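You operate a simulated robot arm through the tools that you are given. There is no shell and no other tool.

You run a simulated two-armed robot. Do the job below in one go: nothing can be reset, and whatever is moved stays where it is left.

Task
Take the small-middle adapter from the top shelf of the parts rack and leave it on the back of the blue table. Shut the middle drawer. Close the bottom drawer. Pick up the white tube with one hand, pass it to the other hand and put it on the lower shelf of the sorting table. Fetch the small meter with a lid and set it on the lower shelf of the sorting table. Open the top drawer, fetch the small black sleeve from the back of the blue table and set it in the inside of the top drawer, then shut the drawer. Fetch the small to large adapter from the left end of the blue table and set it on the shelf under the sink table. Do these in any order. Set down upright: small meter with a lid.

Only the result counts: the job must be done as asked and must still hold three seconds after the hand-in. Knocking over, shifting, dropping, spilling or breaking anything else fails it. Lids that push on must go on centred and level and be pressed home; caps that screw on are set level and turned clockwise until they are tight.

Robot
Two 7-joint arms with two-finger parallel grippers on one trunk, on a base that moves. Base frame: it is fixed to the floor where the robot stands at the start and does not move with it; the origin is under the middle of the robot, x ahead of it, y to its left, z up. Lengths are in m, angles in rad, forces in N, time in s.
The left shoulder is at the start at [0.029, 0.101, 1.262], the right one opposite. With the tool pointing down near the work surface each hand reaches from about 0.1 to 0.38 m from the robot's upright axis, wherever it stands, measured 20 degrees to its own side. Places, roughly: back of the blue table [-1, -0.1, 0.9]; bottom drawer [-1, 2.5, 0.4]; inside of the top drawer [-0.8, 2.7, 0.7]; lower shelf of the sorting table [-2, -2.4, 0.3]; middle drawer [-1.1, 2.5, 0.5]; shelf under the sink table [-3.3, 1.6, 0.3]; small black sleeve (4x4x3 cm) [-1, -0.2, 0.9]; small meter with a lid [-1, -0.5, 1]; small to large adapter [-1.25, -0.25, 1]; small-middle adapter [-0.75, 2.25, 1.25]; top drawer [-0.9, 2.6, 0.7]; white tube (6x6x12 cm) [-2.9, 1.6, 0.9]. Payload 2.4 kg a hand.
The TCP of each hand is the grasp point between the finger pads, 0.024 m short of the fingertips. In the tool frame z runs along the fingers and y along their closing line. Largest opening 0.068 m; finger width 0.017, thickness 0.01; the body of the gripper, 0.04 by 0.07 m, starts 0.041 m behind the TCP.
Orientation is that of the tool frame in the base frame, as a unit quaternion [x, y, z, w]. With the fingers straight down and closing along the base's y, the tool's x points along the base's -x, its y along +y and its z along -z.

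Tools
- The arms move only by the tool drive_tool. It takes "left_plan", "right_plan" or both (then of equal length, played together; a hand with none holds still); each is a list that holds one entry, the list of rows, each a list of 7 numbers: the gripper command, from -1 (shut) to 1 (fully open), values between in proportion, then the shift along the base's x, y, z in m, then the turn, a rotation vector about the base's x, y, z in rad. In form: [[[gripper, x, y, z, ax, ay, az], ...]]. A call has 1 to 20 rows; each row shifts and turns the commanded pose from where the row before left it. Rows are played at 5 a second. More than 0.05 m and 0.15 rad between two rows, or a gripper value outside its range, and nothing of the call is played. A pose out of reach is approached as far as the arm can. The call stops where the force on the tool passes 40 N (or 10 N more than at its start, if that is more) or the arm is blocked; 0.2 s more then pass. The fingers move at their own pace (about 0.072 m/s each) and stop on an object; they squeeze with about 28 N. The grip force told is the motor's: it shows also when the fingers shut on nothing. Time passes only in rows, and 0.2 s behind the last, so rows that do not move let the fingers close. The reply holds the time, the measured pose of the TCP, the force on the tool along the base axes, the opening and the grip force, in the units named above and with some noise, with the torque about the TCP (base axes, N m) and any sound that the robot's microphone picked up.
- Cameras (640 x 400 px; columns grow to the right, rows downward): "scene" is now at [0.11, -0.0022, 1.4199]; the picture's right is [-0.03, -1.00, 0.00], its down [-0.59, 0.02, -0.81] and it looks along [0.81, -0.03, -0.59] (base axes); focal length 277 px, centre (320, 200). "left" rides on the left gripper at [0.084, -0.011, -0.075] in its tool frame; the picture's right is [0.13, 0.99, 0.00], its down [-0.60, 0.08, -0.79] and it looks along [-0.79, 0.10, 0.61] (tool axes); focal length 251 px, centre (320, 200). "right" rides on the right gripper at [0.084, 0.011, -0.075] in its tool frame; the picture's right is [-0.13, 0.99, 0.00], its down [-0.60, -0.08, -0.79] and it looks along [-0.79, -0.10, 0.61] (tool axes); focal length 251 px, centre (320, 200). There is no depth. A picture from a camera that has moved, and an enlarged one, comes with that camera's place and axes in the base frame and with its lens.
- camera(camera): a new picture of that camera. No time passes.
- raise_lower(by): moves the trunk up (or, below 0, down) by that many m; the arms and the scene camera ride with it, the base frame stays. It gives what a move gives, with no picture.
- base_move(legs): drives the robot by 1 to 6 legs, each [ahead, left, turn to the left] in m, m and rad, along the robot's own axes; the way and the turn of a leg run together, so that a leg with both is an arc; at most 1.5 m and 3.142 rad a leg. The arms and the cameras ride along, it lands a little off, and it stops where it bumps. It gives what a move gives.
- head_to(pan, tilt): turns the head with the scene camera to pan (to the left, within 1.501 rad either way) and tilt (down, from -0.506 to 1.204), counted from straight ahead of the robot (the tilt from the chest, where the trunk bows). It gives what a move gives.
- zoom(camera, box): a new picture of the part [left, top, right, bottom] of that camera's present view, enlarged. No time passes.
- job_done(): hands the job in; it is judged then, once.

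Nothing tells you exact positions but the pictures and the camera data. Unless the task says otherwise, let go and move clear before handing in.

The tools are called after "Request:" as name(argument=value, ...) on one line, values as JSON. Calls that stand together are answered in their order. drive_tool: Moves the arms, as the interface text tells. Its arguments: {"type":"object","properties":{"left_plan":{"type":"array"},"right_plan":{"type":"array"}},"required":[]} The other tools are called the same way: raise_lower (by) moves the trunk up or down; base_move (legs) drives the base; head_to (pan, tilt) turns the head that bears the scene camera; camera (camera) takes a picture; zoom (camera, box) takes an enlarged picture of a part of a camera's view; job_done () hands the job in.

At the start:

```text
time: 0.0
left_ee_pos: [0.3566, 0.1211, 1.1886]
left_tcp_rot: [0.0, 1.0, 0.0, 0.0]
left_wrist_force: [-0.4, 0.4, 0.2]
left_torque: [-0.01, -0.03, 0.0]
left_gripper_width: 0.0679
left_grasp_force: 0.1
right_ee_pos: [0.3047, -0.1168, 1.2168]
right_tcp_rot: [0.0, 1.0, 0.0, 0.0]
right_wrist_force: [-1.1, -0.4, 0.2]
right_torque: [-0.02, 0.01, -0.02]
right_gripper_width: 0.0682
right_grasp_force: 0.1
trunk travel left (down, up): [-0.475, 0.375]
robot x, y, heading: [-0.0011, -0.0011, -0.007]
head pan, tilt (commanded): [-0.031, 0.63]
```

scene: 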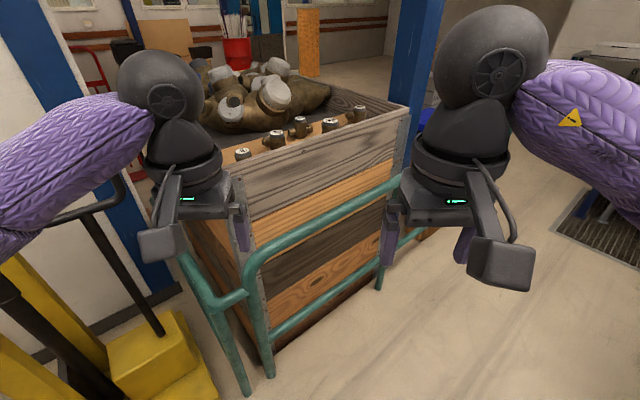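
right: 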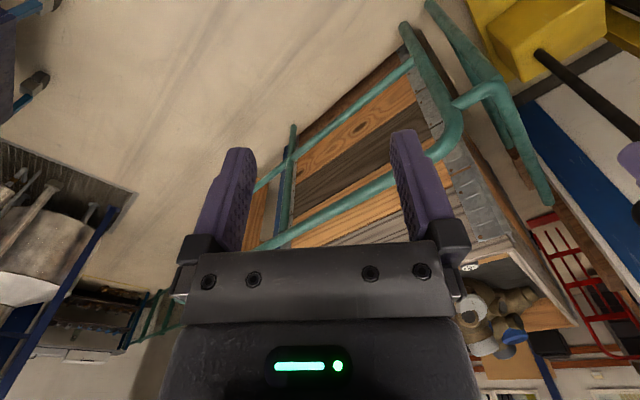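
left: 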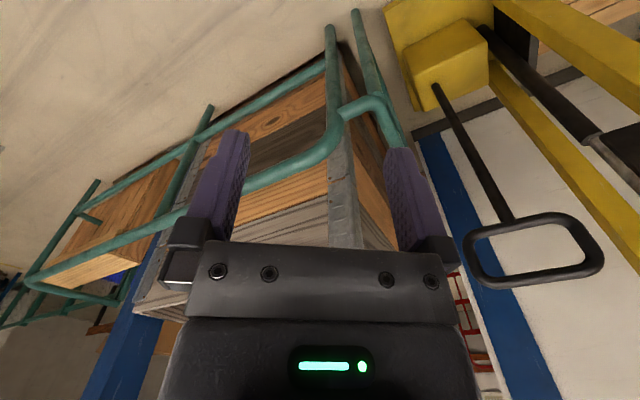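

I see a crate cart ahead of me, and all the work places lie behind me (negative x). I'll look around with the head before driving.

Request:
head_to(pan=1.5, tilt=0.4)

Request:
camera(camera="scene")

Request:
head_to(pan=-1.5, tilt=0.4)

Request:
camera(camera="scene")

```text
time: 1.6
left_ee_pos: [0.3568, 0.1225, 1.1889]
left_tcp_rot: [0.0, 1.0, 0.001, 0.0]
left_wrist_force: [-0.7, -0.9, 0.2]
left_torque: [-0.01, -0.02, 0.0]
left_gripper_width: 0.0681
left_grasp_force: 0.0
right_ee_pos: [0.3053, -0.1168, 1.2176]
right_tcp_rot: [0.0, 1.0, 0.001, 0.0]
right_wrist_force: [0.4, 0.1, 0.0]
right_torque: [0.0, 0.01, 0.0]
right_gripper_width: 0.0679
right_grasp_force: 0.0
trunk travel left (down, up): [-0.475, 0.375]
robot x, y, heading: [0.0001, -0.0023, -0.006]
head pan, tilt (commanded): [1.499, 0.4]
```

```text
taken
camera scene: at [0.0293, 0.0929, 1.4407], right [1.0, -0.07, 0.0], down [-0.03, -0.39, -0.92], along [0.07, 0.92, -0.39], focal length 277 px, centre (320, 200)
```

scene: 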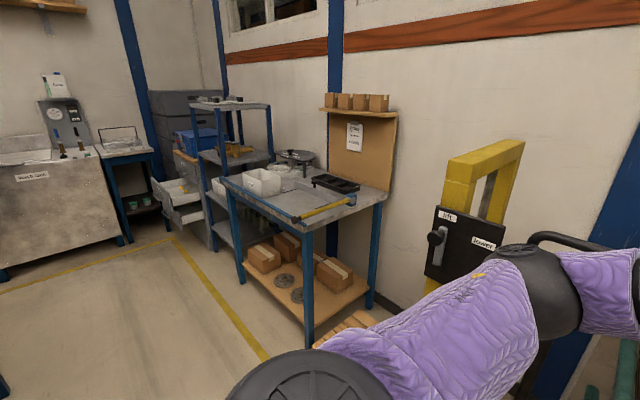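

```text
time: 4.2
left_ee_pos: [0.3567, 0.1214, 1.188]
left_tcp_rot: [0.0, 1.0, 0.0, 0.0]
left_wrist_force: [0.6, 0.2, 0.1]
left_torque: [0.03, 0.02, 0.01]
left_gripper_width: 0.0681
left_grasp_force: 0.1
right_ee_pos: [0.3041, -0.1168, 1.2176]
right_tcp_rot: [-0.001, 1.0, 0.0, 0.0]
right_wrist_force: [-0.4, 0.1, -0.6]
right_torque: [0.04, 0.01, -0.02]
right_gripper_width: 0.0679
right_grasp_force: 0.0
trunk travel left (down, up): [-0.475, 0.375]
robot x, y, heading: [-0.0033, 0.0025, -0.001]
head pan, tilt (commanded): [-1.499, 0.4]
```

```text
taken
camera scene: at [0.0292, -0.0919, 1.4407], right [-1.0, -0.07, 0.0], down [-0.03, 0.39, -0.92], along [0.07, -0.92, -0.39], focal length 277 px, centre (320, 200)
```

scene: 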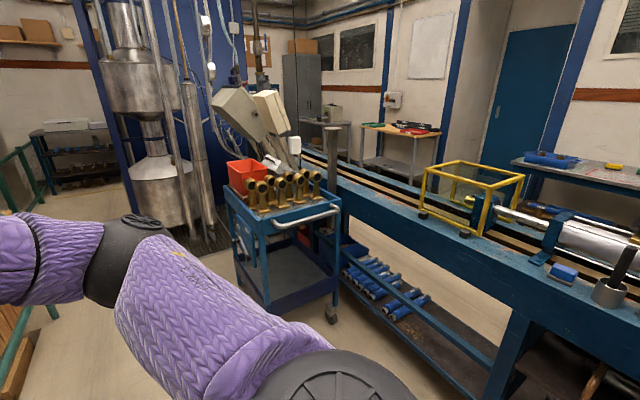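

The blue table is the long bench behind my right; the rack and drawers are to the back left. I'll turn right in steps and look at the table.

Request:
base_move(legs=[[0, 0, -1.57]])

Request:
head_to(pan=-1.4, tilt=0.5)

Request:
camera(camera="scene")

Request:
head_to(pan=-0.8, tilt=0.5)

Request:
camera(camera="scene")

```text
time: 8.4
left_ee_pos: [0.12, -0.356, 1.1883]
left_tcp_rot: [0.708, 0.706, 0.0, 0.0]
left_wrist_force: [0.2, 0.1, -0.6]
left_torque: [0.0, 0.02, 0.02]
left_gripper_width: 0.0679
left_grasp_force: 0.1
right_ee_pos: [-0.1185, -0.3043, 1.2184]
right_tcp_rot: [0.708, 0.706, 0.0, 0.0]
right_wrist_force: [0.6, 0.5, 0.1]
right_torque: [-0.02, 0.0, -0.01]
right_gripper_width: 0.0679
right_grasp_force: 0.0
trunk travel left (down, up): [-0.475, 0.375]
robot x, y, heading: [-0.0003, 0.0037, -1.573]
head pan, tilt (commanded): [-1.499, 0.4]
```

```text
time: 9.1
left_ee_pos: [0.1208, -0.3567, 1.1885]
left_tcp_rot: [0.708, 0.707, 0.0, 0.0]
left_wrist_force: [-0.1, 0.3, -0.4]
left_torque: [0.01, 0.0, 0.02]
left_gripper_width: 0.068
left_grasp_force: 0.0
right_ee_pos: [-0.1174, -0.3042, 1.2186]
right_tcp_rot: [0.708, 0.706, 0.0, 0.0]
right_wrist_force: [-0.2, -0.2, -1.2]
right_torque: [-0.02, -0.02, 0.02]
right_gripper_width: 0.0679
right_grasp_force: 0.1
trunk travel left (down, up): [-0.475, 0.375]
robot x, y, heading: [0.0033, -0.001, -1.578]
head pan, tilt (commanded): [-1.4, 0.499]
```

```text
taken
camera scene: at [-0.09, -0.0374, 1.4316], right [-0.17, 0.99, 0.0], down [0.47, 0.08, -0.88], along [-0.87, -0.15, -0.48], focal length 277 px, centre (320, 200)
```

scene: 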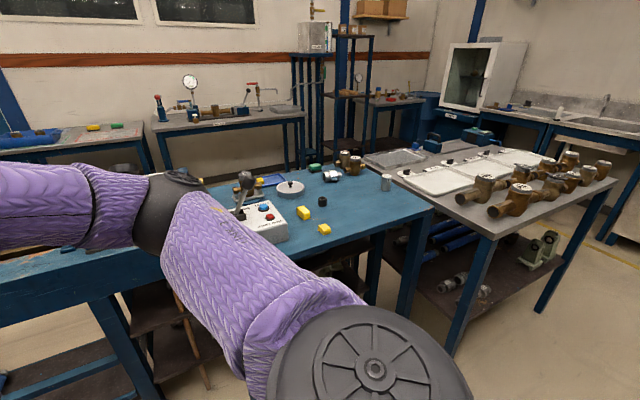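

```text
time: 10.1
left_ee_pos: [0.1213, -0.3562, 1.1886]
left_tcp_rot: [0.708, 0.706, 0.0, -0.001]
left_wrist_force: [-0.2, 0.8, 0.0]
left_torque: [-0.03, -0.02, 0.02]
left_gripper_width: 0.0681
left_grasp_force: 0.1
right_ee_pos: [-0.1177, -0.3046, 1.2184]
right_tcp_rot: [0.708, 0.706, 0.0, 0.001]
right_wrist_force: [0.0, 0.3, 0.1]
right_torque: [-0.01, -0.01, 0.0]
right_gripper_width: 0.068
right_grasp_force: 0.1
trunk travel left (down, up): [-0.475, 0.375]
robot x, y, heading: [0.001, 0.0012, -1.573]
head pan, tilt (commanded): [-0.799, 0.499]
```

```text
taken
camera scene: at [-0.0658, -0.0854, 1.4316], right [-0.69, 0.72, 0.0], down [0.34, 0.33, -0.88], along [-0.63, -0.61, -0.48], focal length 277 px, centre (320, 200)
```

scene: 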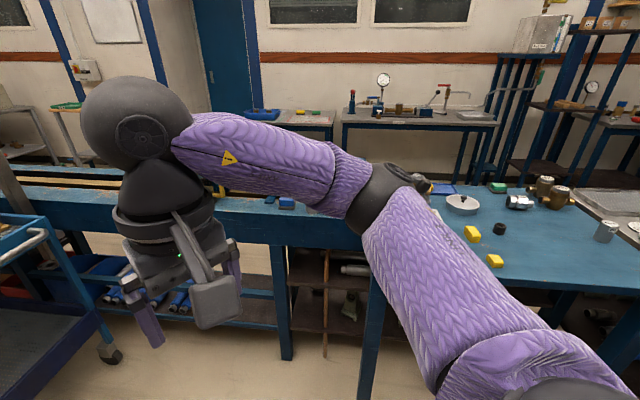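

I see the blue table with yellow blocks, a small black sleeve, a switch box and fittings. I'll zoom in to identify them.

Request:
head_to(pan=-1.2, tilt=0.5)

Request:
zoom(camera="scene", box=[160, 120, 440, 295])

Request:
zoom(camera="scene", box=[320, 100, 640, 300])

```text
time: 11.0
left_ee_pos: [0.1207, -0.3571, 1.1882]
left_tcp_rot: [0.708, 0.706, 0.0, 0.0]
left_wrist_force: [-0.5, 0.8, 0.3]
left_torque: [-0.03, -0.04, 0.0]
left_gripper_width: 0.0679
left_grasp_force: 0.2
right_ee_pos: [-0.1186, -0.3028, 1.217]
right_tcp_rot: [0.708, 0.706, -0.001, 0.0]
right_wrist_force: [0.2, -0.2, 0.4]
right_torque: [0.02, 0.01, 0.01]
right_gripper_width: 0.0681
right_grasp_force: 0.1
trunk travel left (down, up): [-0.475, 0.375]
robot x, y, heading: [-0.0032, -0.0046, -1.575]
head pan, tilt (commanded): [-1.201, 0.499]
```

```text
2.29 times, centred on (300, 208) of scene
camera zoom: at [-0.0852, -0.055, 1.4316], right [-0.36, 0.93, 0.0], down [0.45, 0.17, -0.88], along [-0.82, -0.32, -0.48], focal length 633 px, centre (366, 183)
```

zoom: 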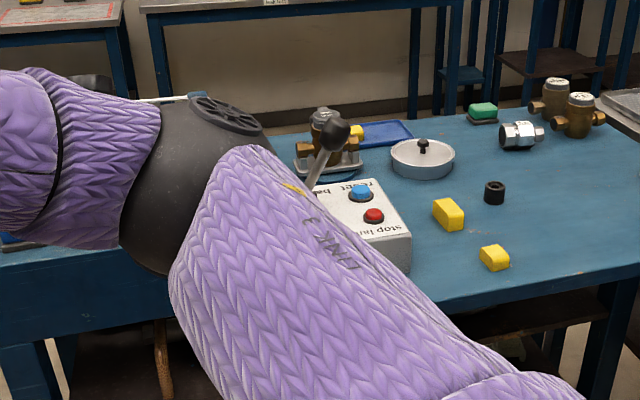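

```text
2.00 times, centred on (480, 200) of scene
camera zoom: at [-0.0852, -0.055, 1.4316], right [-0.36, 0.93, 0.0], down [0.45, 0.17, -0.88], along [-0.82, -0.32, -0.48], focal length 554 px, centre (0, 200)
```

zoom: 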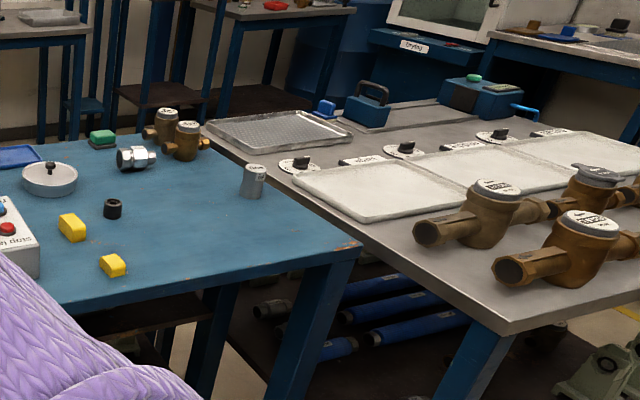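

The black sleeve is at about (-1.02, -0.19), the chrome small-to-large adapter at about (-1.25, -0.19), and the lidded meter is behind the switch box near (-1.08, -0.52). The table is skewed about 45° to my frame, so I'll turn to face it and come closer.

Request:
base_move(legs=[[0, 0, -0.85], [0.2, -0.55, 0]])

Request:
head_to(pan=0.0, tilt=0.7)

Request:
camera(camera="scene")

```text
time: 16.6
left_ee_pos: [-0.7016, -0.031, 1.188]
left_tcp_rot: [0.938, 0.347, 0.0, 0.0]
left_wrist_force: [0.7, -0.8, 0.4]
left_torque: [0.03, 0.0, 0.01]
left_gripper_width: 0.0679
left_grasp_force: 0.0
right_ee_pos: [-0.8177, 0.1836, 1.2174]
right_tcp_rot: [0.938, 0.347, -0.001, 0.001]
right_wrist_force: [0.5, -0.1, 0.5]
right_torque: [0.01, 0.0, 0.01]
right_gripper_width: 0.0681
right_grasp_force: 0.0
trunk travel left (down, up): [-0.475, 0.375]
robot x, y, heading: [-0.5081, 0.2933, -2.433]
head pan, tilt (commanded): [-1.201, 0.499]
```

```text
time: 18.0
left_ee_pos: [-0.7015, -0.0302, 1.1885]
left_tcp_rot: [0.938, 0.347, 0.0, -0.001]
left_wrist_force: [-0.1, 0.5, -0.5]
left_torque: [0.02, 0.0, 0.0]
left_gripper_width: 0.0678
left_grasp_force: 0.1
right_ee_pos: [-0.8189, 0.183, 1.2176]
right_tcp_rot: [0.938, 0.347, 0.0, 0.001]
right_wrist_force: [-0.3, 0.8, -0.5]
right_torque: [0.0, 0.03, -0.01]
right_gripper_width: 0.068
right_grasp_force: 0.2
trunk travel left (down, up): [-0.475, 0.375]
robot x, y, heading: [-0.5087, 0.2942, -2.436]
head pan, tilt (commanded): [0.0, 0.7]
```

```text
taken
camera scene: at [-0.5924, 0.2239, 1.4138], right [-0.65, 0.76, 0.0], down [0.49, 0.42, -0.76], along [-0.58, -0.5, -0.64], focal length 277 px, centre (320, 200)
```

scene: 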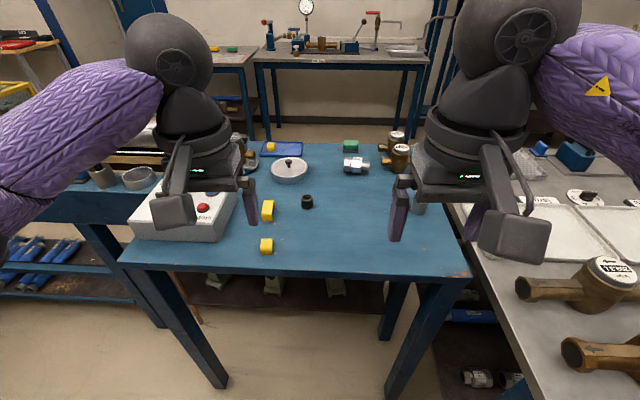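

The table edge runs from about (-0.59,-0.39) to (-1.09,0.24), 0.6 deep. I'll look down at my base and the floor under the table to see how close I can get.

Request:
head_to(pan=0.0, tilt=1.2)

Request:
camera(camera="scene")

Request:
camera(camera="left")

Request:
camera(camera="right")

```text
time: 18.9
left_ee_pos: [-0.7012, -0.0304, 1.1879]
left_tcp_rot: [0.938, 0.347, 0.0, -0.001]
left_wrist_force: [0.1, 0.4, 0.6]
left_torque: [0.0, 0.02, -0.01]
left_gripper_width: 0.0678
left_grasp_force: 0.0
right_ee_pos: [-0.818, 0.1836, 1.2184]
right_tcp_rot: [0.938, 0.347, 0.0, 0.0]
right_wrist_force: [1.0, 0.3, -0.7]
right_torque: [0.01, 0.02, -0.01]
right_gripper_width: 0.068
right_grasp_force: 0.0
trunk travel left (down, up): [-0.475, 0.375]
robot x, y, heading: [-0.513, 0.2944, -2.431]
head pan, tilt (commanded): [0.0, 1.201]
```

```text
taken
camera scene: at [-0.5704, 0.2427, 1.3779], right [-0.65, 0.76, 0.0], down [0.71, 0.61, -0.36], along [-0.28, -0.24, -0.93], focal length 277 px, centre (320, 200)
```

scene: 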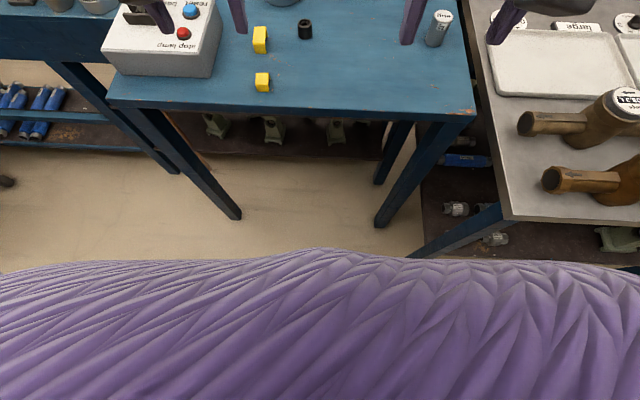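

```text
taken
camera left: at [-0.6449, 0.033, 1.2649], right [0.74, -0.67, 0.0], down [-0.41, -0.45, 0.79], along [-0.53, -0.59, -0.61], focal length 251 px, centre (320, 200)
```

left: 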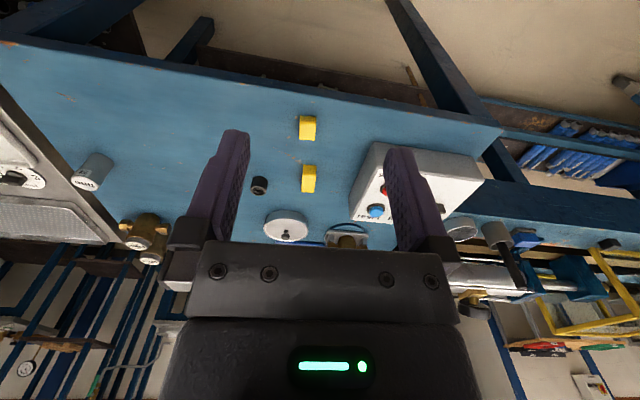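

```text
taken
camera right: at [-0.7462, 0.231, 1.2921], right [0.55, -0.84, 0.0], down [-0.51, -0.33, 0.79], along [-0.66, -0.43, -0.61], focal length 251 px, centre (320, 200)
```

right: 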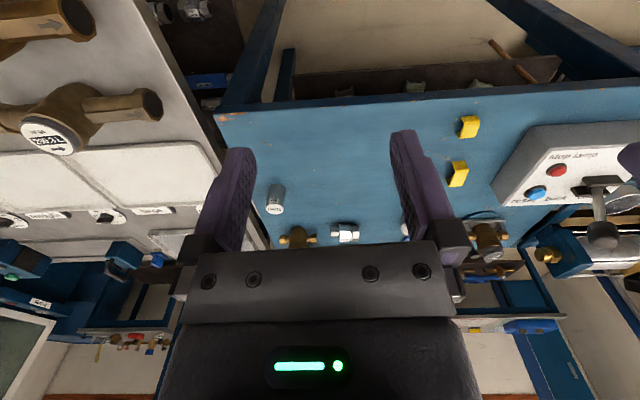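

The blue table legs stand about 0.7 m apart with open space between, and the grey table's corner sticks out on my right. I'll square up and creep forward in small steps.

Request:
base_move(legs=[[0.15, 0.0, -0.04]])

Request:
base_move(legs=[[0.1, 0.0, 0]])

Request:
camera(camera="scene")

```text
time: 20.3
left_ee_pos: [-0.8302, -0.1188, 1.1875]
left_tcp_rot: [0.945, 0.328, 0.001, 0.0]
left_wrist_force: [0.0, -0.5, 0.2]
left_torque: [-0.03, 0.01, -0.01]
left_gripper_width: 0.068
left_grasp_force: 0.1
right_ee_pos: [-0.9395, 0.1008, 1.2174]
right_tcp_rot: [0.945, 0.328, 0.001, 0.0]
right_wrist_force: [-1.3, 0.9, 0.2]
right_torque: [0.01, 0.02, -0.02]
right_gripper_width: 0.068
right_grasp_force: 0.0
trunk travel left (down, up): [-0.475, 0.375]
robot x, y, heading: [-0.6255, 0.2008, -2.472]
head pan, tilt (commanded): [0.0, 1.201]
```

```text
time: 21.4
left_ee_pos: [-0.9089, -0.1802, 1.1889]
left_tcp_rot: [0.945, 0.328, 0.0, -0.001]
left_wrist_force: [-0.2, 0.5, -0.2]
left_torque: [-0.02, -0.03, 0.05]
left_gripper_width: 0.0678
left_grasp_force: 0.1
right_ee_pos: [-1.0162, 0.0386, 1.2167]
right_tcp_rot: [0.945, 0.328, 0.001, 0.0]
right_wrist_force: [-1.6, 0.3, -0.3]
right_torque: [0.03, -0.02, 0.0]
right_gripper_width: 0.0677
right_grasp_force: 0.0
trunk travel left (down, up): [-0.475, 0.375]
robot x, y, heading: [-0.7016, 0.1368, -2.469]
head pan, tilt (commanded): [0.0, 1.201]
```

```text
taken
camera scene: at [-0.767, 0.0878, 1.3778], right [-0.62, 0.78, 0.0], down [0.73, 0.58, -0.36], along [-0.28, -0.22, -0.93], focal length 277 px, centre (320, 200)
```

scene: 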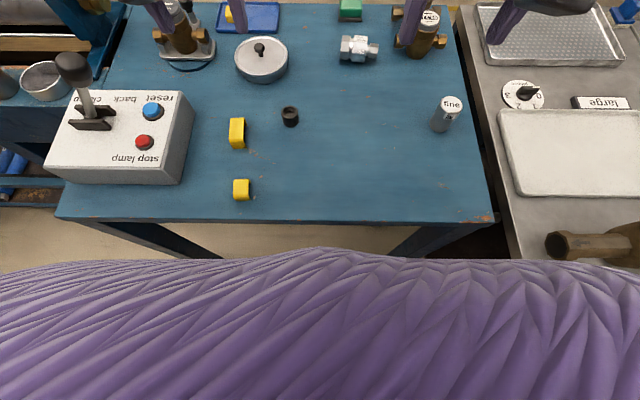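

I'm squared up about 0.24 m from the table edge and see all the items clearly. I'll bring the left hand over the black sleeve and test its reach.

Request:
drive_tool(left_plan=[[[1, -0.027, -0.002, -0.03, 0, 0, 0], [1, -0.027, -0.002, -0.03, 0, 0, 0], [1, -0.027, -0.002, -0.03, 0, 0, 0], [1, -0.027, -0.002, -0.03, 0, 0, 0], [1, 0, 0, 0, 0, 0, 0]]])

Request:
camera(camera="left")

Request:
camera(camera="scene")

```text
time: 22.6
left_ee_pos: [-1.0169, -0.186, 1.0697]
left_tcp_rot: [0.945, 0.328, 0.0, 0.0]
left_wrist_force: [0.1, 0.0, 0.0]
left_torque: [0.0, 0.0, -0.03]
left_gripper_width: 0.0681
left_grasp_force: 0.0
right_ee_pos: [-1.0151, 0.0396, 1.2176]
right_tcp_rot: [0.945, 0.328, 0.0, 0.0]
right_wrist_force: [0.1, -0.9, -0.4]
right_torque: [0.03, -0.01, -0.04]
right_gripper_width: 0.0681
right_grasp_force: 0.2
trunk travel left (down, up): [-0.475, 0.375]
robot x, y, heading: [-0.7005, 0.1362, -2.476]
head pan, tilt (commanded): [0.0, 1.201]
```

```text
taken
camera left: at [-0.9573, -0.1255, 1.146], right [0.72, -0.7, 0.0], down [-0.43, -0.44, 0.79], along [-0.55, -0.57, -0.61], focal length 251 px, centre (320, 200)
```

left: 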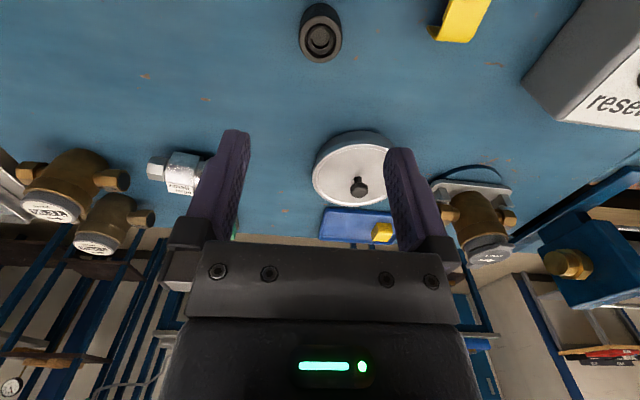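

```text
taken
camera scene: at [-0.7658, 0.0885, 1.3779], right [-0.62, 0.78, 0.0], down [0.73, 0.58, -0.36], along [-0.28, -0.22, -0.93], focal length 277 px, centre (320, 200)
```

scene: 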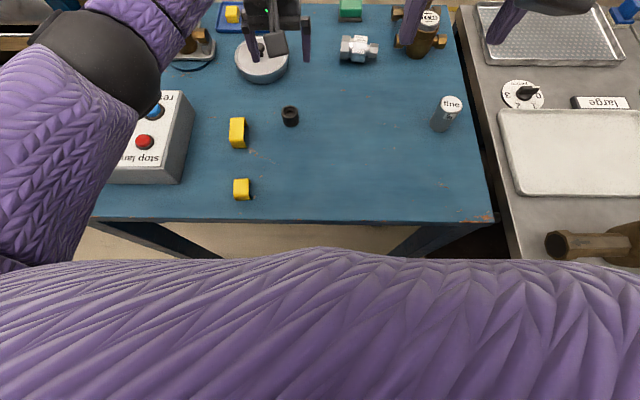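

The left hand is directly over the sleeve. I'll lower in steps and check the reach.

Request:
drive_tool(left_plan=[[[1, 0, 0, -0.03, 0, 0, 0], [1, 0, 0, -0.03, 0, 0, 0], [1, 0, 0, -0.03, 0, 0, 0], [1, 0, 0, 0, 0, 0, 0]]])

Request:
camera(camera="left")

Request:
zoom(camera="scene", box=[220, 20, 380, 120])

```text
time: 23.6
left_ee_pos: [-1.0138, -0.1858, 0.9781]
left_tcp_rot: [0.945, 0.328, 0.0, 0.0]
left_wrist_force: [-0.2, -0.2, 0.0]
left_torque: [0.01, -0.01, 0.0]
left_gripper_width: 0.0679
left_grasp_force: 0.1
right_ee_pos: [-1.0156, 0.0397, 1.2182]
right_tcp_rot: [0.945, 0.328, 0.0, 0.0]
right_wrist_force: [0.3, 0.0, 0.0]
right_torque: [0.0, -0.03, 0.0]
right_gripper_width: 0.0681
right_grasp_force: 0.1
trunk travel left (down, up): [-0.475, 0.375]
robot x, y, heading: [-0.7044, 0.1383, -2.467]
head pan, tilt (commanded): [0.0, 1.201]
```

```text
taken
camera left: at [-0.9556, -0.1251, 1.0544], right [0.72, -0.7, 0.0], down [-0.43, -0.44, 0.79], along [-0.55, -0.57, -0.61], focal length 251 px, centre (320, 200)
```

left: 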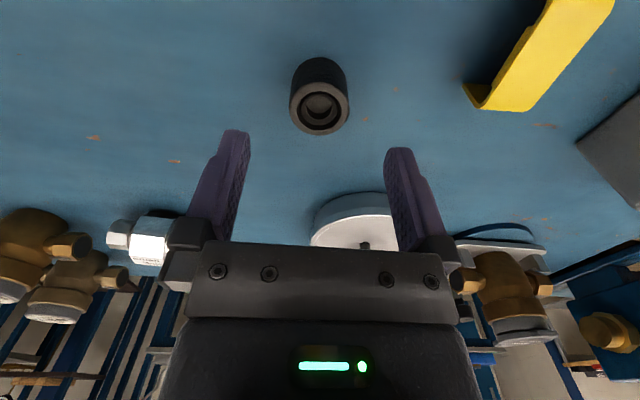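

```text
4.00 times, centred on (300, 70) of scene
camera zoom: at [-0.7659, 0.0886, 1.3779], right [-0.62, 0.78, 0.0], down [0.73, 0.58, -0.36], along [-0.28, -0.22, -0.93], focal length 1108 px, centre (400, 720)
```

zoom: 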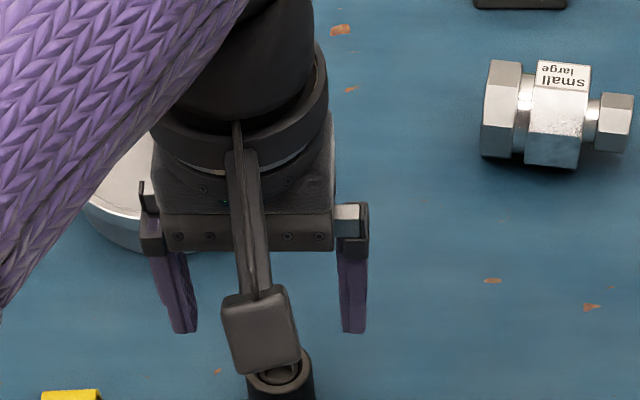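

The sleeve is centred between the fingers and the chrome fitting is confirmed by its label as the small-to-large adapter. Lowering to grasp.

Request:
drive_tool(left_plan=[[[1, -0.001, 0, -0.028, 0, 0, 0], [1, 0, 0, -0.027, 0, 0, 0], [1, 0, 0, 0, 0, 0, 0]]])

Request:
camera(camera="left")

```text
time: 24.4
left_ee_pos: [-1.0159, -0.186, 0.9241]
left_tcp_rot: [0.945, 0.328, 0.0, -0.001]
left_wrist_force: [-0.2, -1.2, -1.0]
left_torque: [-0.01, -0.01, 0.01]
left_gripper_width: 0.0682
left_grasp_force: 0.0
right_ee_pos: [-1.0171, 0.0393, 1.2176]
right_tcp_rot: [0.945, 0.328, 0.0, -0.001]
right_wrist_force: [-0.2, 0.0, 0.4]
right_torque: [0.01, 0.02, -0.01]
right_gripper_width: 0.0683
right_grasp_force: 0.1
trunk travel left (down, up): [-0.475, 0.375]
robot x, y, heading: [-0.7044, 0.1405, -2.472]
head pan, tilt (commanded): [0.0, 1.201]
```

```text
taken
camera left: at [-0.9572, -0.1239, 1.0005], right [0.72, -0.7, 0.0], down [-0.43, -0.44, 0.79], along [-0.55, -0.57, -0.61], focal length 251 px, centre (320, 200)
```

left: 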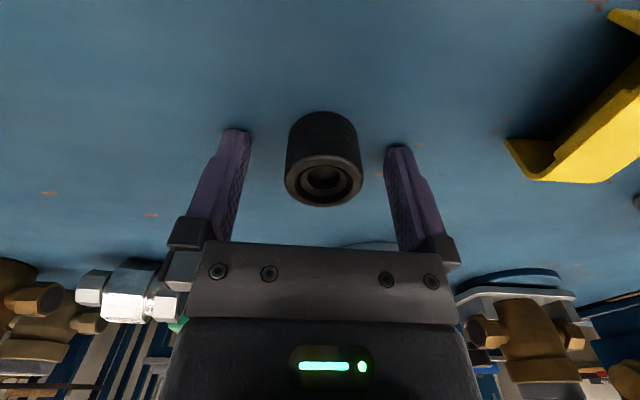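

Request:
drive_tool(left_plan=[[[1, -0.001, -0.002, -0.004, 0, 0, 0], [-0.5, 0, 0, 0, 0, 0, 0], [-1, 0, 0, 0, 0, 0, 0], [-1, 0, 0, 0, 0, 0, 0], [-1, 0, 0, 0, 0, 0, 0]]])

Request:
camera(camera="left")

```text
time: 25.1
left_ee_pos: [-1.015, -0.1887, 0.9236]
left_tcp_rot: [0.945, 0.327, -0.006, 0.001]
left_wrist_force: [8.3, 2.1, 54.8]
left_torque: [-0.29, -0.76, 0.06]
left_gripper_width: 0.0357
left_grasp_force: 4.3
right_ee_pos: [-1.0136, 0.0396, 1.2192]
right_tcp_rot: [0.945, 0.328, -0.001, 0.0]
right_wrist_force: [0.1, -0.4, -1.1]
right_torque: [0.05, -0.07, 0.0]
right_gripper_width: 0.0683
right_grasp_force: 0.0
trunk travel left (down, up): [-0.475, 0.375]
robot x, y, heading: [-0.6991, 0.1389, -2.473]
head pan, tilt (commanded): [0.0, 1.201]
stopped in row 3 (left hand): the force on the tool passed its limit at 43 N (the readings are from after the stop); the commanded pose is now the measured one
```

```text
taken
camera left: at [-0.9565, -0.1262, 0.9995], right [0.71, -0.7, 0.0], down [-0.42, -0.43, 0.8], along [-0.56, -0.57, -0.6], focal length 251 px, centre (320, 200)
```

left: 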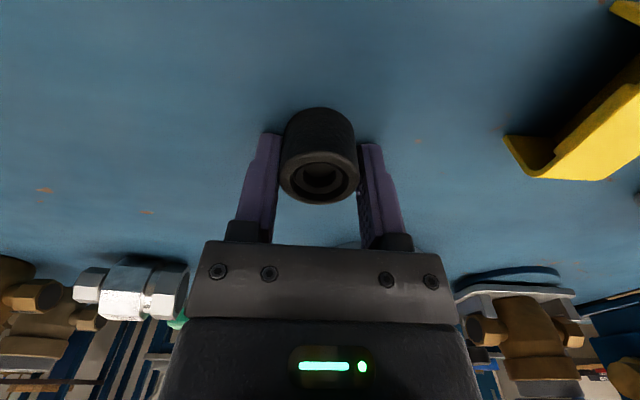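

The fingertips touched the table, so its top is at about z = 0.90. I'll ease up slightly and finish gripping.

Request:
drive_tool(left_plan=[[[-0.1, 0, 0, 0.003, 0, 0, 0], [-1, 0, 0, 0, 0, 0, 0], [-1, 0, 0, 0, 0, 0, 0], [-1, 0, 0, 0, 0, 0, 0]]])

```text
time: 26.1
left_ee_pos: [-1.017, -0.1894, 0.9253]
left_tcp_rot: [0.945, 0.327, -0.003, 0.0]
left_wrist_force: [-0.2, 0.0, 0.1]
left_torque: [0.04, 0.01, -0.01]
left_gripper_width: 0.0325
left_grasp_force: 27.8
right_ee_pos: [-1.0148, 0.0404, 1.2186]
right_tcp_rot: [0.945, 0.328, 0.0, 0.0]
right_wrist_force: [-0.1, -0.2, -0.5]
right_torque: [0.01, 0.0, 0.01]
right_gripper_width: 0.0679
right_grasp_force: 0.1
trunk travel left (down, up): [-0.475, 0.375]
robot x, y, heading: [-0.7002, 0.1349, -2.473]
head pan, tilt (commanded): [0.0, 1.201]
```

Request:
drive_tool(left_plan=[[[-1, 0, 0, 0.03, 0, 0, 0], [-1, 0, 0, 0.04, 0, 0, 0], [-1, 0, 0, 0.04, 0, 0, 0], [-1, 0, 0, 0.04, 0, 0, 0], [-1, 0.035, 0.02, 0.04, 0, 0, 0], [-1, 0.035, 0.02, 0.02, 0, 0, 0], [-1, 0.03, 0.02, 0.02, 0, 0, 0]]])

Request:
camera(camera="left")

Request:
camera(camera="scene")

```text
refused: row 5 steps farther than a row can; nothing moved
```

```text
taken
camera left: at [-0.9581, -0.1263, 1.001], right [0.71, -0.7, 0.0], down [-0.42, -0.43, 0.8], along [-0.56, -0.57, -0.61], focal length 251 px, centre (320, 200)
```

left: 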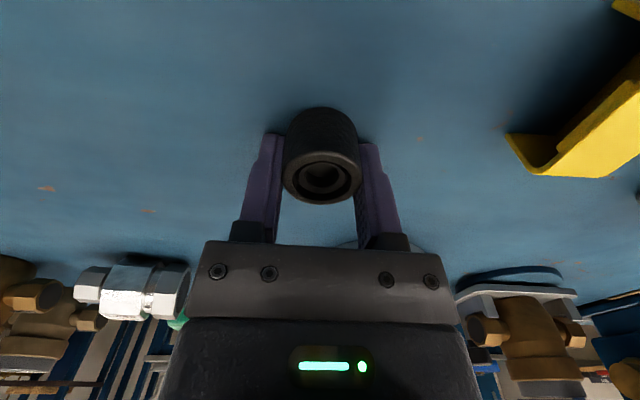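

```text
taken
camera scene: at [-0.766, 0.0887, 1.3778], right [-0.62, 0.78, 0.0], down [0.73, 0.58, -0.36], along [-0.28, -0.22, -0.93], focal length 277 px, centre (320, 200)
```

scene: 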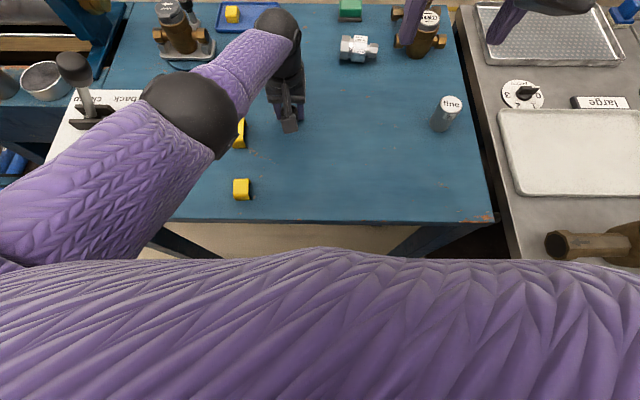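

Request:
drive_tool(left_plan=[[[-1, 0, 0, 0.03, 0, 0, 0], [-1, 0, 0, 0.04, 0, 0, 0], [-1, 0, 0, 0.04, 0, 0, 0], [-1, 0, 0, 0.04, 0, 0, 0], [-1, 0.03, 0.02, 0.03, 0, 0, 0], [-1, 0.03, 0.02, 0.03, 0, 0, 0], [-1, 0.03, 0.02, 0.03, 0, 0, 0]]])

Request:
camera(camera="left")

Request:
camera(camera="scene")

```text
time: 27.7
left_ee_pos: [-0.9254, -0.1275, 1.1666]
left_tcp_rot: [0.945, 0.327, -0.002, 0.001]
left_wrist_force: [0.0, 0.0, -0.9]
left_torque: [-0.01, 0.0, -0.02]
left_gripper_width: 0.0331
left_grasp_force: 27.7
right_ee_pos: [-1.0154, 0.0411, 1.2169]
right_tcp_rot: [0.945, 0.328, 0.0, -0.001]
right_wrist_force: [0.1, 0.4, -0.1]
right_torque: [0.02, -0.04, 0.02]
right_gripper_width: 0.0685
right_grasp_force: 0.0
trunk travel left (down, up): [-0.475, 0.375]
robot x, y, heading: [-0.7049, 0.1395, -2.476]
head pan, tilt (commanded): [0.0, 1.201]
```

```text
taken
camera left: at [-0.866, -0.0662, 1.2425], right [0.72, -0.7, 0.0], down [-0.42, -0.43, 0.8], along [-0.56, -0.57, -0.6], focal length 251 px, centre (320, 200)
```

left: 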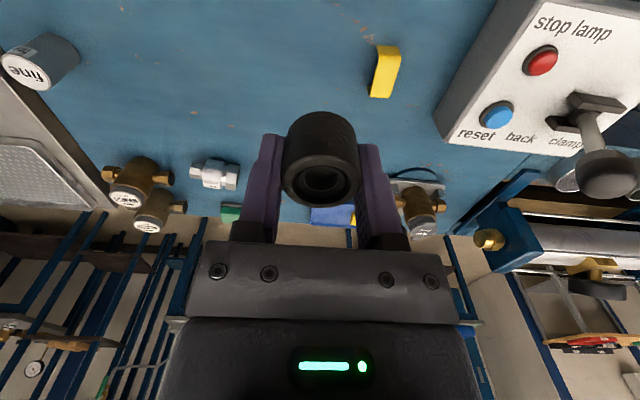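

```text
taken
camera scene: at [-0.7655, 0.089, 1.3779], right [-0.62, 0.78, 0.0], down [0.73, 0.58, -0.36], along [-0.28, -0.22, -0.93], focal length 277 px, centre (320, 200)
```

scene: 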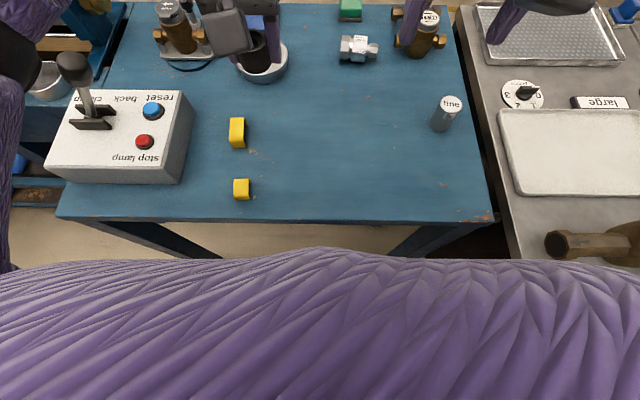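

The sleeve is firmly held. Now I back away from the table and turn toward the drawers and the rack.

Request:
base_move(legs=[[-0.45, 0, 0], [0, 0, -2.2]])

Request:
head_to(pan=0.0, tilt=0.4)

Request:
camera(camera="scene")

```text
time: 35.6
left_ee_pos: [-0.4421, 0.7497, 1.1667]
left_tcp_rot: [0.732, -0.681, -0.001, -0.003]
left_wrist_force: [-0.3, 0.1, -1.6]
left_torque: [0.01, 0.02, 0.02]
left_gripper_width: 0.0332
left_grasp_force: 27.9
right_ee_pos: [-0.2534, 0.73, 1.2178]
right_tcp_rot: [0.732, -0.681, 0.0, 0.0]
right_wrist_force: [0.2, -0.1, -0.7]
right_torque: [0.0, 0.01, -0.05]
right_gripper_width: 0.0681
right_grasp_force: 0.1
trunk travel left (down, up): [-0.475, 0.375]
robot x, y, heading: [-0.3432, 0.4171, 1.646]
head pan, tilt (commanded): [0.0, 1.201]
```

```text
time: 36.7
left_ee_pos: [-0.4426, 0.7505, 1.167]
left_tcp_rot: [0.732, -0.682, -0.001, -0.002]
left_wrist_force: [0.0, -0.8, -0.4]
left_torque: [-0.01, 0.0, -0.01]
left_gripper_width: 0.0331
left_grasp_force: 27.9
right_ee_pos: [-0.2527, 0.73, 1.2178]
right_tcp_rot: [0.733, -0.681, 0.001, 0.0]
right_wrist_force: [0.5, -0.1, -0.1]
right_torque: [-0.03, -0.01, 0.01]
right_gripper_width: 0.0681
right_grasp_force: 0.1
trunk travel left (down, up): [-0.475, 0.375]
robot x, y, heading: [-0.3495, 0.4149, 1.644]
head pan, tilt (commanded): [0.0, 0.4]
```

```text
taken
camera scene: at [-0.3558, 0.5333, 1.4406], right [1.0, 0.07, 0.0], down [0.03, -0.39, -0.92], along [-0.07, 0.92, -0.39], focal length 277 px, centre (320, 200)
```

scene: 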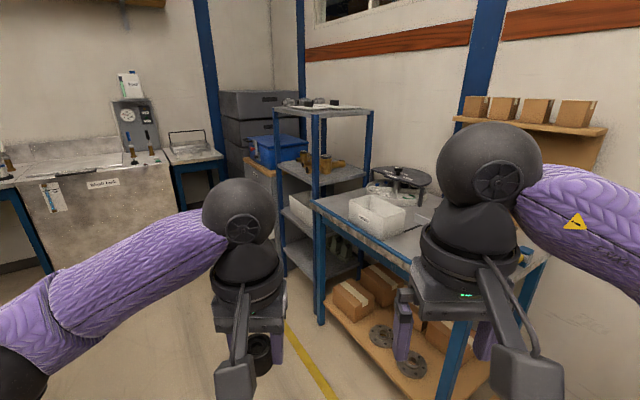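

The drawers are hidden behind my left arm. I'll drive diagonally along the aisle to a point in front of the rack and drawers and look again.

Request:
base_move(legs=[[0.62, 0.42, 0], [0.5, 0.34, 0]])

Request:
head_to(pan=-0.6, tilt=0.6)

Request:
camera(camera="scene")

Request:
head_to(pan=0.6, tilt=0.5)

Request:
camera(camera="scene")

```text
time: 43.8
left_ee_pos: [-1.265, 1.8358, 1.1655]
left_tcp_rot: [0.727, -0.686, -0.001, -0.002]
left_wrist_force: [0.4, 0.1, -1.5]
left_torque: [0.0, -0.01, 0.0]
left_gripper_width: 0.033
left_grasp_force: 27.8
right_ee_pos: [-1.0769, 1.8119, 1.2174]
right_tcp_rot: [0.728, -0.686, 0.001, 0.0]
right_wrist_force: [0.3, 1.0, 0.5]
right_torque: [0.0, -0.05, 0.0]
right_gripper_width: 0.068
right_grasp_force: 0.1
trunk travel left (down, up): [-0.475, 0.375]
robot x, y, heading: [-1.1744, 1.5033, 1.633]
head pan, tilt (commanded): [0.0, 0.4]
```

```text
time: 44.8
left_ee_pos: [-1.2657, 1.835, 1.1661]
left_tcp_rot: [0.727, -0.687, -0.001, -0.002]
left_wrist_force: [-0.5, -1.3, -1.5]
left_torque: [0.01, 0.02, 0.02]
left_gripper_width: 0.033
left_grasp_force: 28.1
right_ee_pos: [-1.0776, 1.8122, 1.2176]
right_tcp_rot: [0.728, -0.686, 0.0, 0.0]
right_wrist_force: [-0.5, -0.5, 0.1]
right_torque: [0.0, 0.03, 0.02]
right_gripper_width: 0.068
right_grasp_force: 0.1
trunk travel left (down, up): [-0.475, 0.375]
robot x, y, heading: [-1.1755, 1.4998, 1.625]
head pan, tilt (commanded): [-0.6, 0.6]
```

```text
taken
camera scene: at [-1.131, 1.5996, 1.4225], right [0.86, -0.52, 0.0], down [-0.29, -0.48, -0.83], along [0.42, 0.71, -0.56], focal length 277 px, centre (320, 200)
```

scene: 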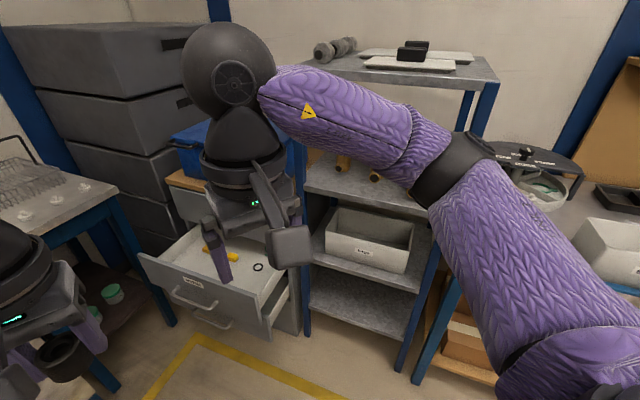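

```text
time: 46.2
left_ee_pos: [-1.265, 1.8345, 1.1662]
left_tcp_rot: [0.728, -0.686, -0.001, -0.003]
left_wrist_force: [1.4, 0.3, -1.5]
left_torque: [-0.02, 0.0, -0.01]
left_gripper_width: 0.0331
left_grasp_force: 27.5
right_ee_pos: [-1.0758, 1.8119, 1.2162]
right_tcp_rot: [0.728, -0.686, 0.001, 0.0]
right_wrist_force: [0.7, 0.6, 0.1]
right_torque: [0.0, -0.03, 0.03]
right_gripper_width: 0.0677
right_grasp_force: 0.1
trunk travel left (down, up): [-0.475, 0.375]
robot x, y, heading: [-1.1741, 1.4988, 1.632]
head pan, tilt (commanded): [0.6, 0.499]
```

```text
taken
camera scene: at [-1.2322, 1.5958, 1.4315], right [0.79, 0.61, 0.0], down [0.29, -0.38, -0.88], along [-0.54, 0.69, -0.48], focal length 277 px, centre (320, 200)
```

scene: 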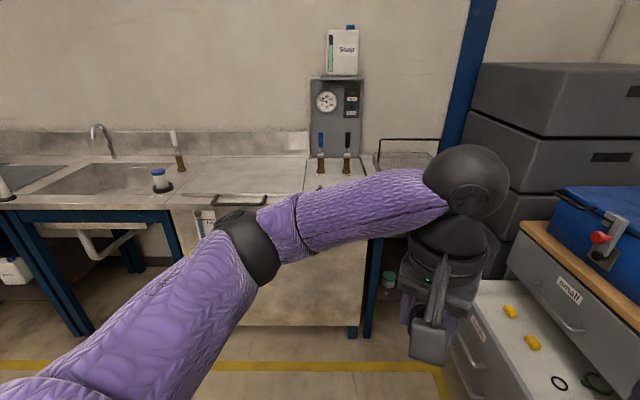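

The middle drawer ("Middle") stands wide open and the one below slightly open; the top is labelled "Small". The cabinet faces about (-0.78,-0.62), so I'll turn to face it and shift left.

Request:
base_move(legs=[[0, 0, -0.964], [-0.05, 0.5, 0]])

Request:
head_to(pan=0.0, tilt=0.7)

Request:
camera(camera="scene")

Request:
camera(camera="right")

```text
time: 51.6
left_ee_pos: [-1.3008, 2.1254, 1.1662]
left_tcp_rot: [-0.328, 0.945, 0.0, 0.002]
left_wrist_force: [-1.1, -0.1, -0.9]
left_torque: [-0.01, -0.03, 0.0]
left_gripper_width: 0.0331
left_grasp_force: 27.9
right_ee_pos: [-1.2111, 1.9577, 1.2183]
right_tcp_rot: [-0.33, 0.944, 0.0, 0.0]
right_wrist_force: [1.0, 0.7, -0.6]
right_torque: [0.03, 0.04, 0.02]
right_gripper_width: 0.0681
right_grasp_force: 0.0
trunk travel left (down, up): [-0.475, 0.375]
robot x, y, heading: [-1.5226, 1.8588, 0.67]
head pan, tilt (commanded): [0.6, 0.499]
```

```text
time: 52.6
left_ee_pos: [-1.3008, 2.1251, 1.1672]
left_tcp_rot: [-0.329, 0.944, -0.001, 0.003]
left_wrist_force: [-0.5, -0.6, -1.6]
left_torque: [0.02, 0.0, 0.04]
left_gripper_width: 0.0331
left_grasp_force: 28.0
right_ee_pos: [-1.2099, 1.9566, 1.2175]
right_tcp_rot: [-0.329, 0.944, 0.0, 0.0]
right_wrist_force: [-0.4, -0.4, -0.5]
right_torque: [0.0, -0.01, -0.01]
right_gripper_width: 0.0678
right_grasp_force: 0.0
trunk travel left (down, up): [-0.475, 0.375]
robot x, y, heading: [-1.5234, 1.8609, 0.667]
head pan, tilt (commanded): [0.0, 0.7]
```

```text
taken
camera scene: at [-1.4377, 1.926, 1.4139], right [0.62, -0.78, 0.0], down [-0.5, -0.4, -0.76], along [0.6, 0.48, -0.64], focal length 277 px, centre (320, 200)
```

scene: 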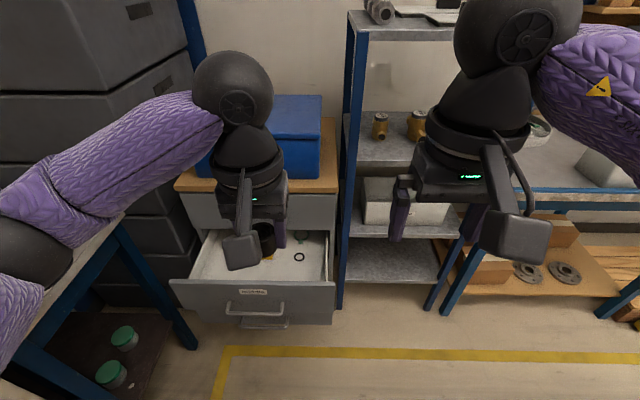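

```text
taken
camera right: at [-1.2825, 1.9138, 1.2921], right [-0.52, 0.86, 0.0], down [0.52, 0.31, 0.79], along [0.68, 0.41, -0.61], focal length 251 px, centre (320, 200)
```

right: 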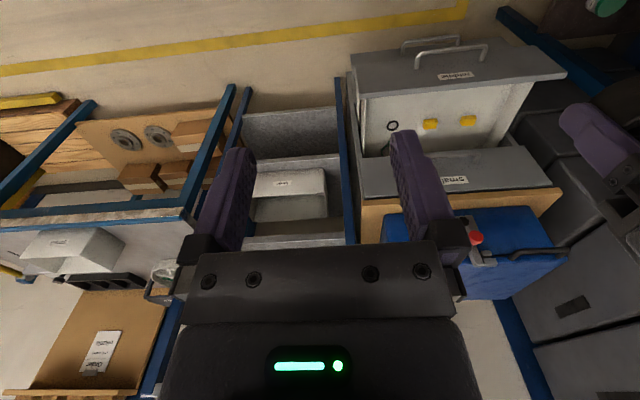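

Robot is square to the cabinet: the middle drawer front is about 0.65 m ahead and 0.23 m open, bottom drawer also open. I'll shift left a bit and lower the trunk to work at drawer height.

Request:
base_move(legs=[[-0.05, 0.2, 0]])

Request:
raise_lower(by=-0.45)

Request:
camera(camera="scene")

Request:
camera(camera="right")

```text
time: 54.2
left_ee_pos: [-1.4656, 2.2513, 1.1661]
left_tcp_rot: [-0.329, 0.944, -0.001, 0.003]
left_wrist_force: [-0.2, 0.0, -0.9]
left_torque: [-0.01, 0.0, -0.01]
left_gripper_width: 0.0329
left_grasp_force: 27.8
right_ee_pos: [-1.3754, 2.0832, 1.2181]
right_tcp_rot: [-0.33, 0.944, 0.0, 0.0]
right_wrist_force: [0.0, -0.5, -0.4]
right_torque: [-0.05, -0.01, 0.02]
right_gripper_width: 0.068
right_grasp_force: 0.0
trunk travel left (down, up): [-0.475, 0.375]
robot x, y, heading: [-1.6888, 1.9825, 0.673]
head pan, tilt (commanded): [0.0, 0.7]
```

```text
refused: -0.45 is not a number from -0.4 to 0.4
```

```text
taken
camera scene: at [-1.603, 2.0523, 1.4138], right [0.62, -0.78, 0.0], down [-0.5, -0.4, -0.76], along [0.6, 0.48, -0.64], focal length 277 px, centre (320, 200)
```

scene: 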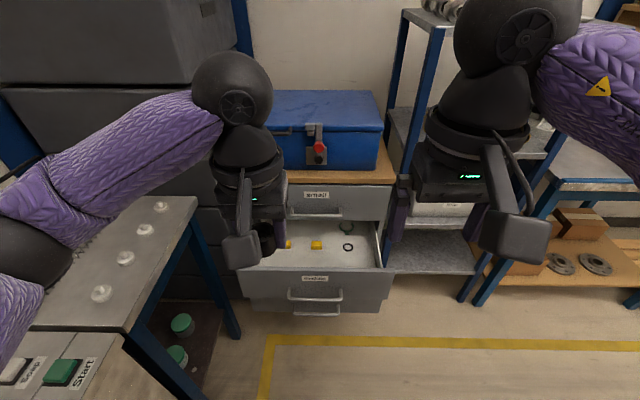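

```text
taken
camera right: at [-1.4477, 2.0399, 1.2922], right [-0.52, 0.86, 0.0], down [0.52, 0.31, 0.79], along [0.68, 0.41, -0.61], focal length 251 px, centre (320, 200)
```

right: 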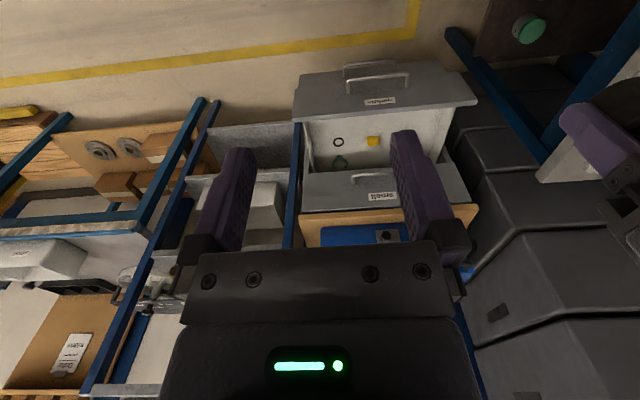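

A small table's edge sits about 0.36 m to my left, too near the left elbow for lowering. I'll shift back right a little and then lower the trunk in steps.

Request:
base_move(legs=[[0.0, -0.15, 0]])

Request:
head_to(pan=0.8, tilt=0.9)

Request:
camera(camera="scene")

```text
time: 55.6
left_ee_pos: [-1.3719, 2.1337, 1.1668]
left_tcp_rot: [-0.328, 0.945, 0.001, 0.002]
left_wrist_force: [-0.1, 0.1, -0.8]
left_torque: [0.0, 0.03, 0.02]
left_gripper_width: 0.0329
left_grasp_force: 28.2
right_ee_pos: [-1.2837, 1.9648, 1.2169]
right_tcp_rot: [-0.33, 0.944, 0.001, 0.0]
right_wrist_force: [0.7, -0.8, -0.2]
right_torque: [-0.02, 0.02, 0.01]
right_gripper_width: 0.068
right_grasp_force: 0.1
trunk travel left (down, up): [-0.475, 0.375]
robot x, y, heading: [-1.6, 1.8679, 0.666]
head pan, tilt (commanded): [0.0, 0.7]
```

```text
time: 56.7
left_ee_pos: [-1.3744, 2.1352, 1.166]
left_tcp_rot: [-0.328, 0.945, 0.0, 0.002]
left_wrist_force: [-0.4, -1.6, -1.2]
left_torque: [-0.04, -0.03, -0.01]
left_gripper_width: 0.0327
left_grasp_force: 27.8
right_ee_pos: [-1.2842, 1.9664, 1.2179]
right_tcp_rot: [-0.329, 0.944, 0.0, 0.0]
right_wrist_force: [0.4, -0.6, 0.5]
right_torque: [-0.01, -0.03, 0.01]
right_gripper_width: 0.0682
right_grasp_force: 0.1
trunk travel left (down, up): [-0.475, 0.375]
robot x, y, heading: [-1.6031, 1.8716, 0.666]
head pan, tilt (commanded): [0.799, 0.901]
```

```text
taken
camera scene: at [-1.5699, 1.9591, 1.3977], right [0.99, -0.1, 0.0], down [-0.08, -0.78, -0.62], along [0.06, 0.62, -0.78], focal length 277 px, centre (320, 200)
```

scene: 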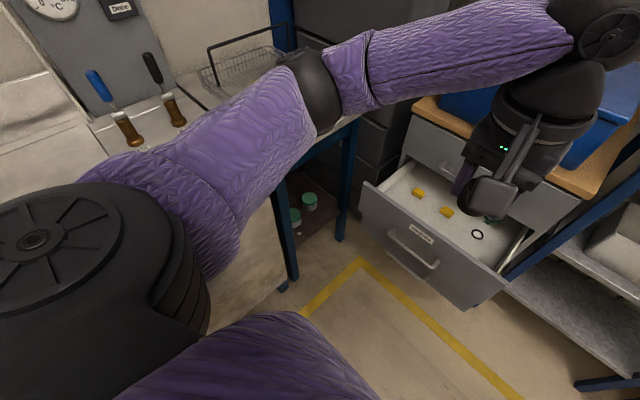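

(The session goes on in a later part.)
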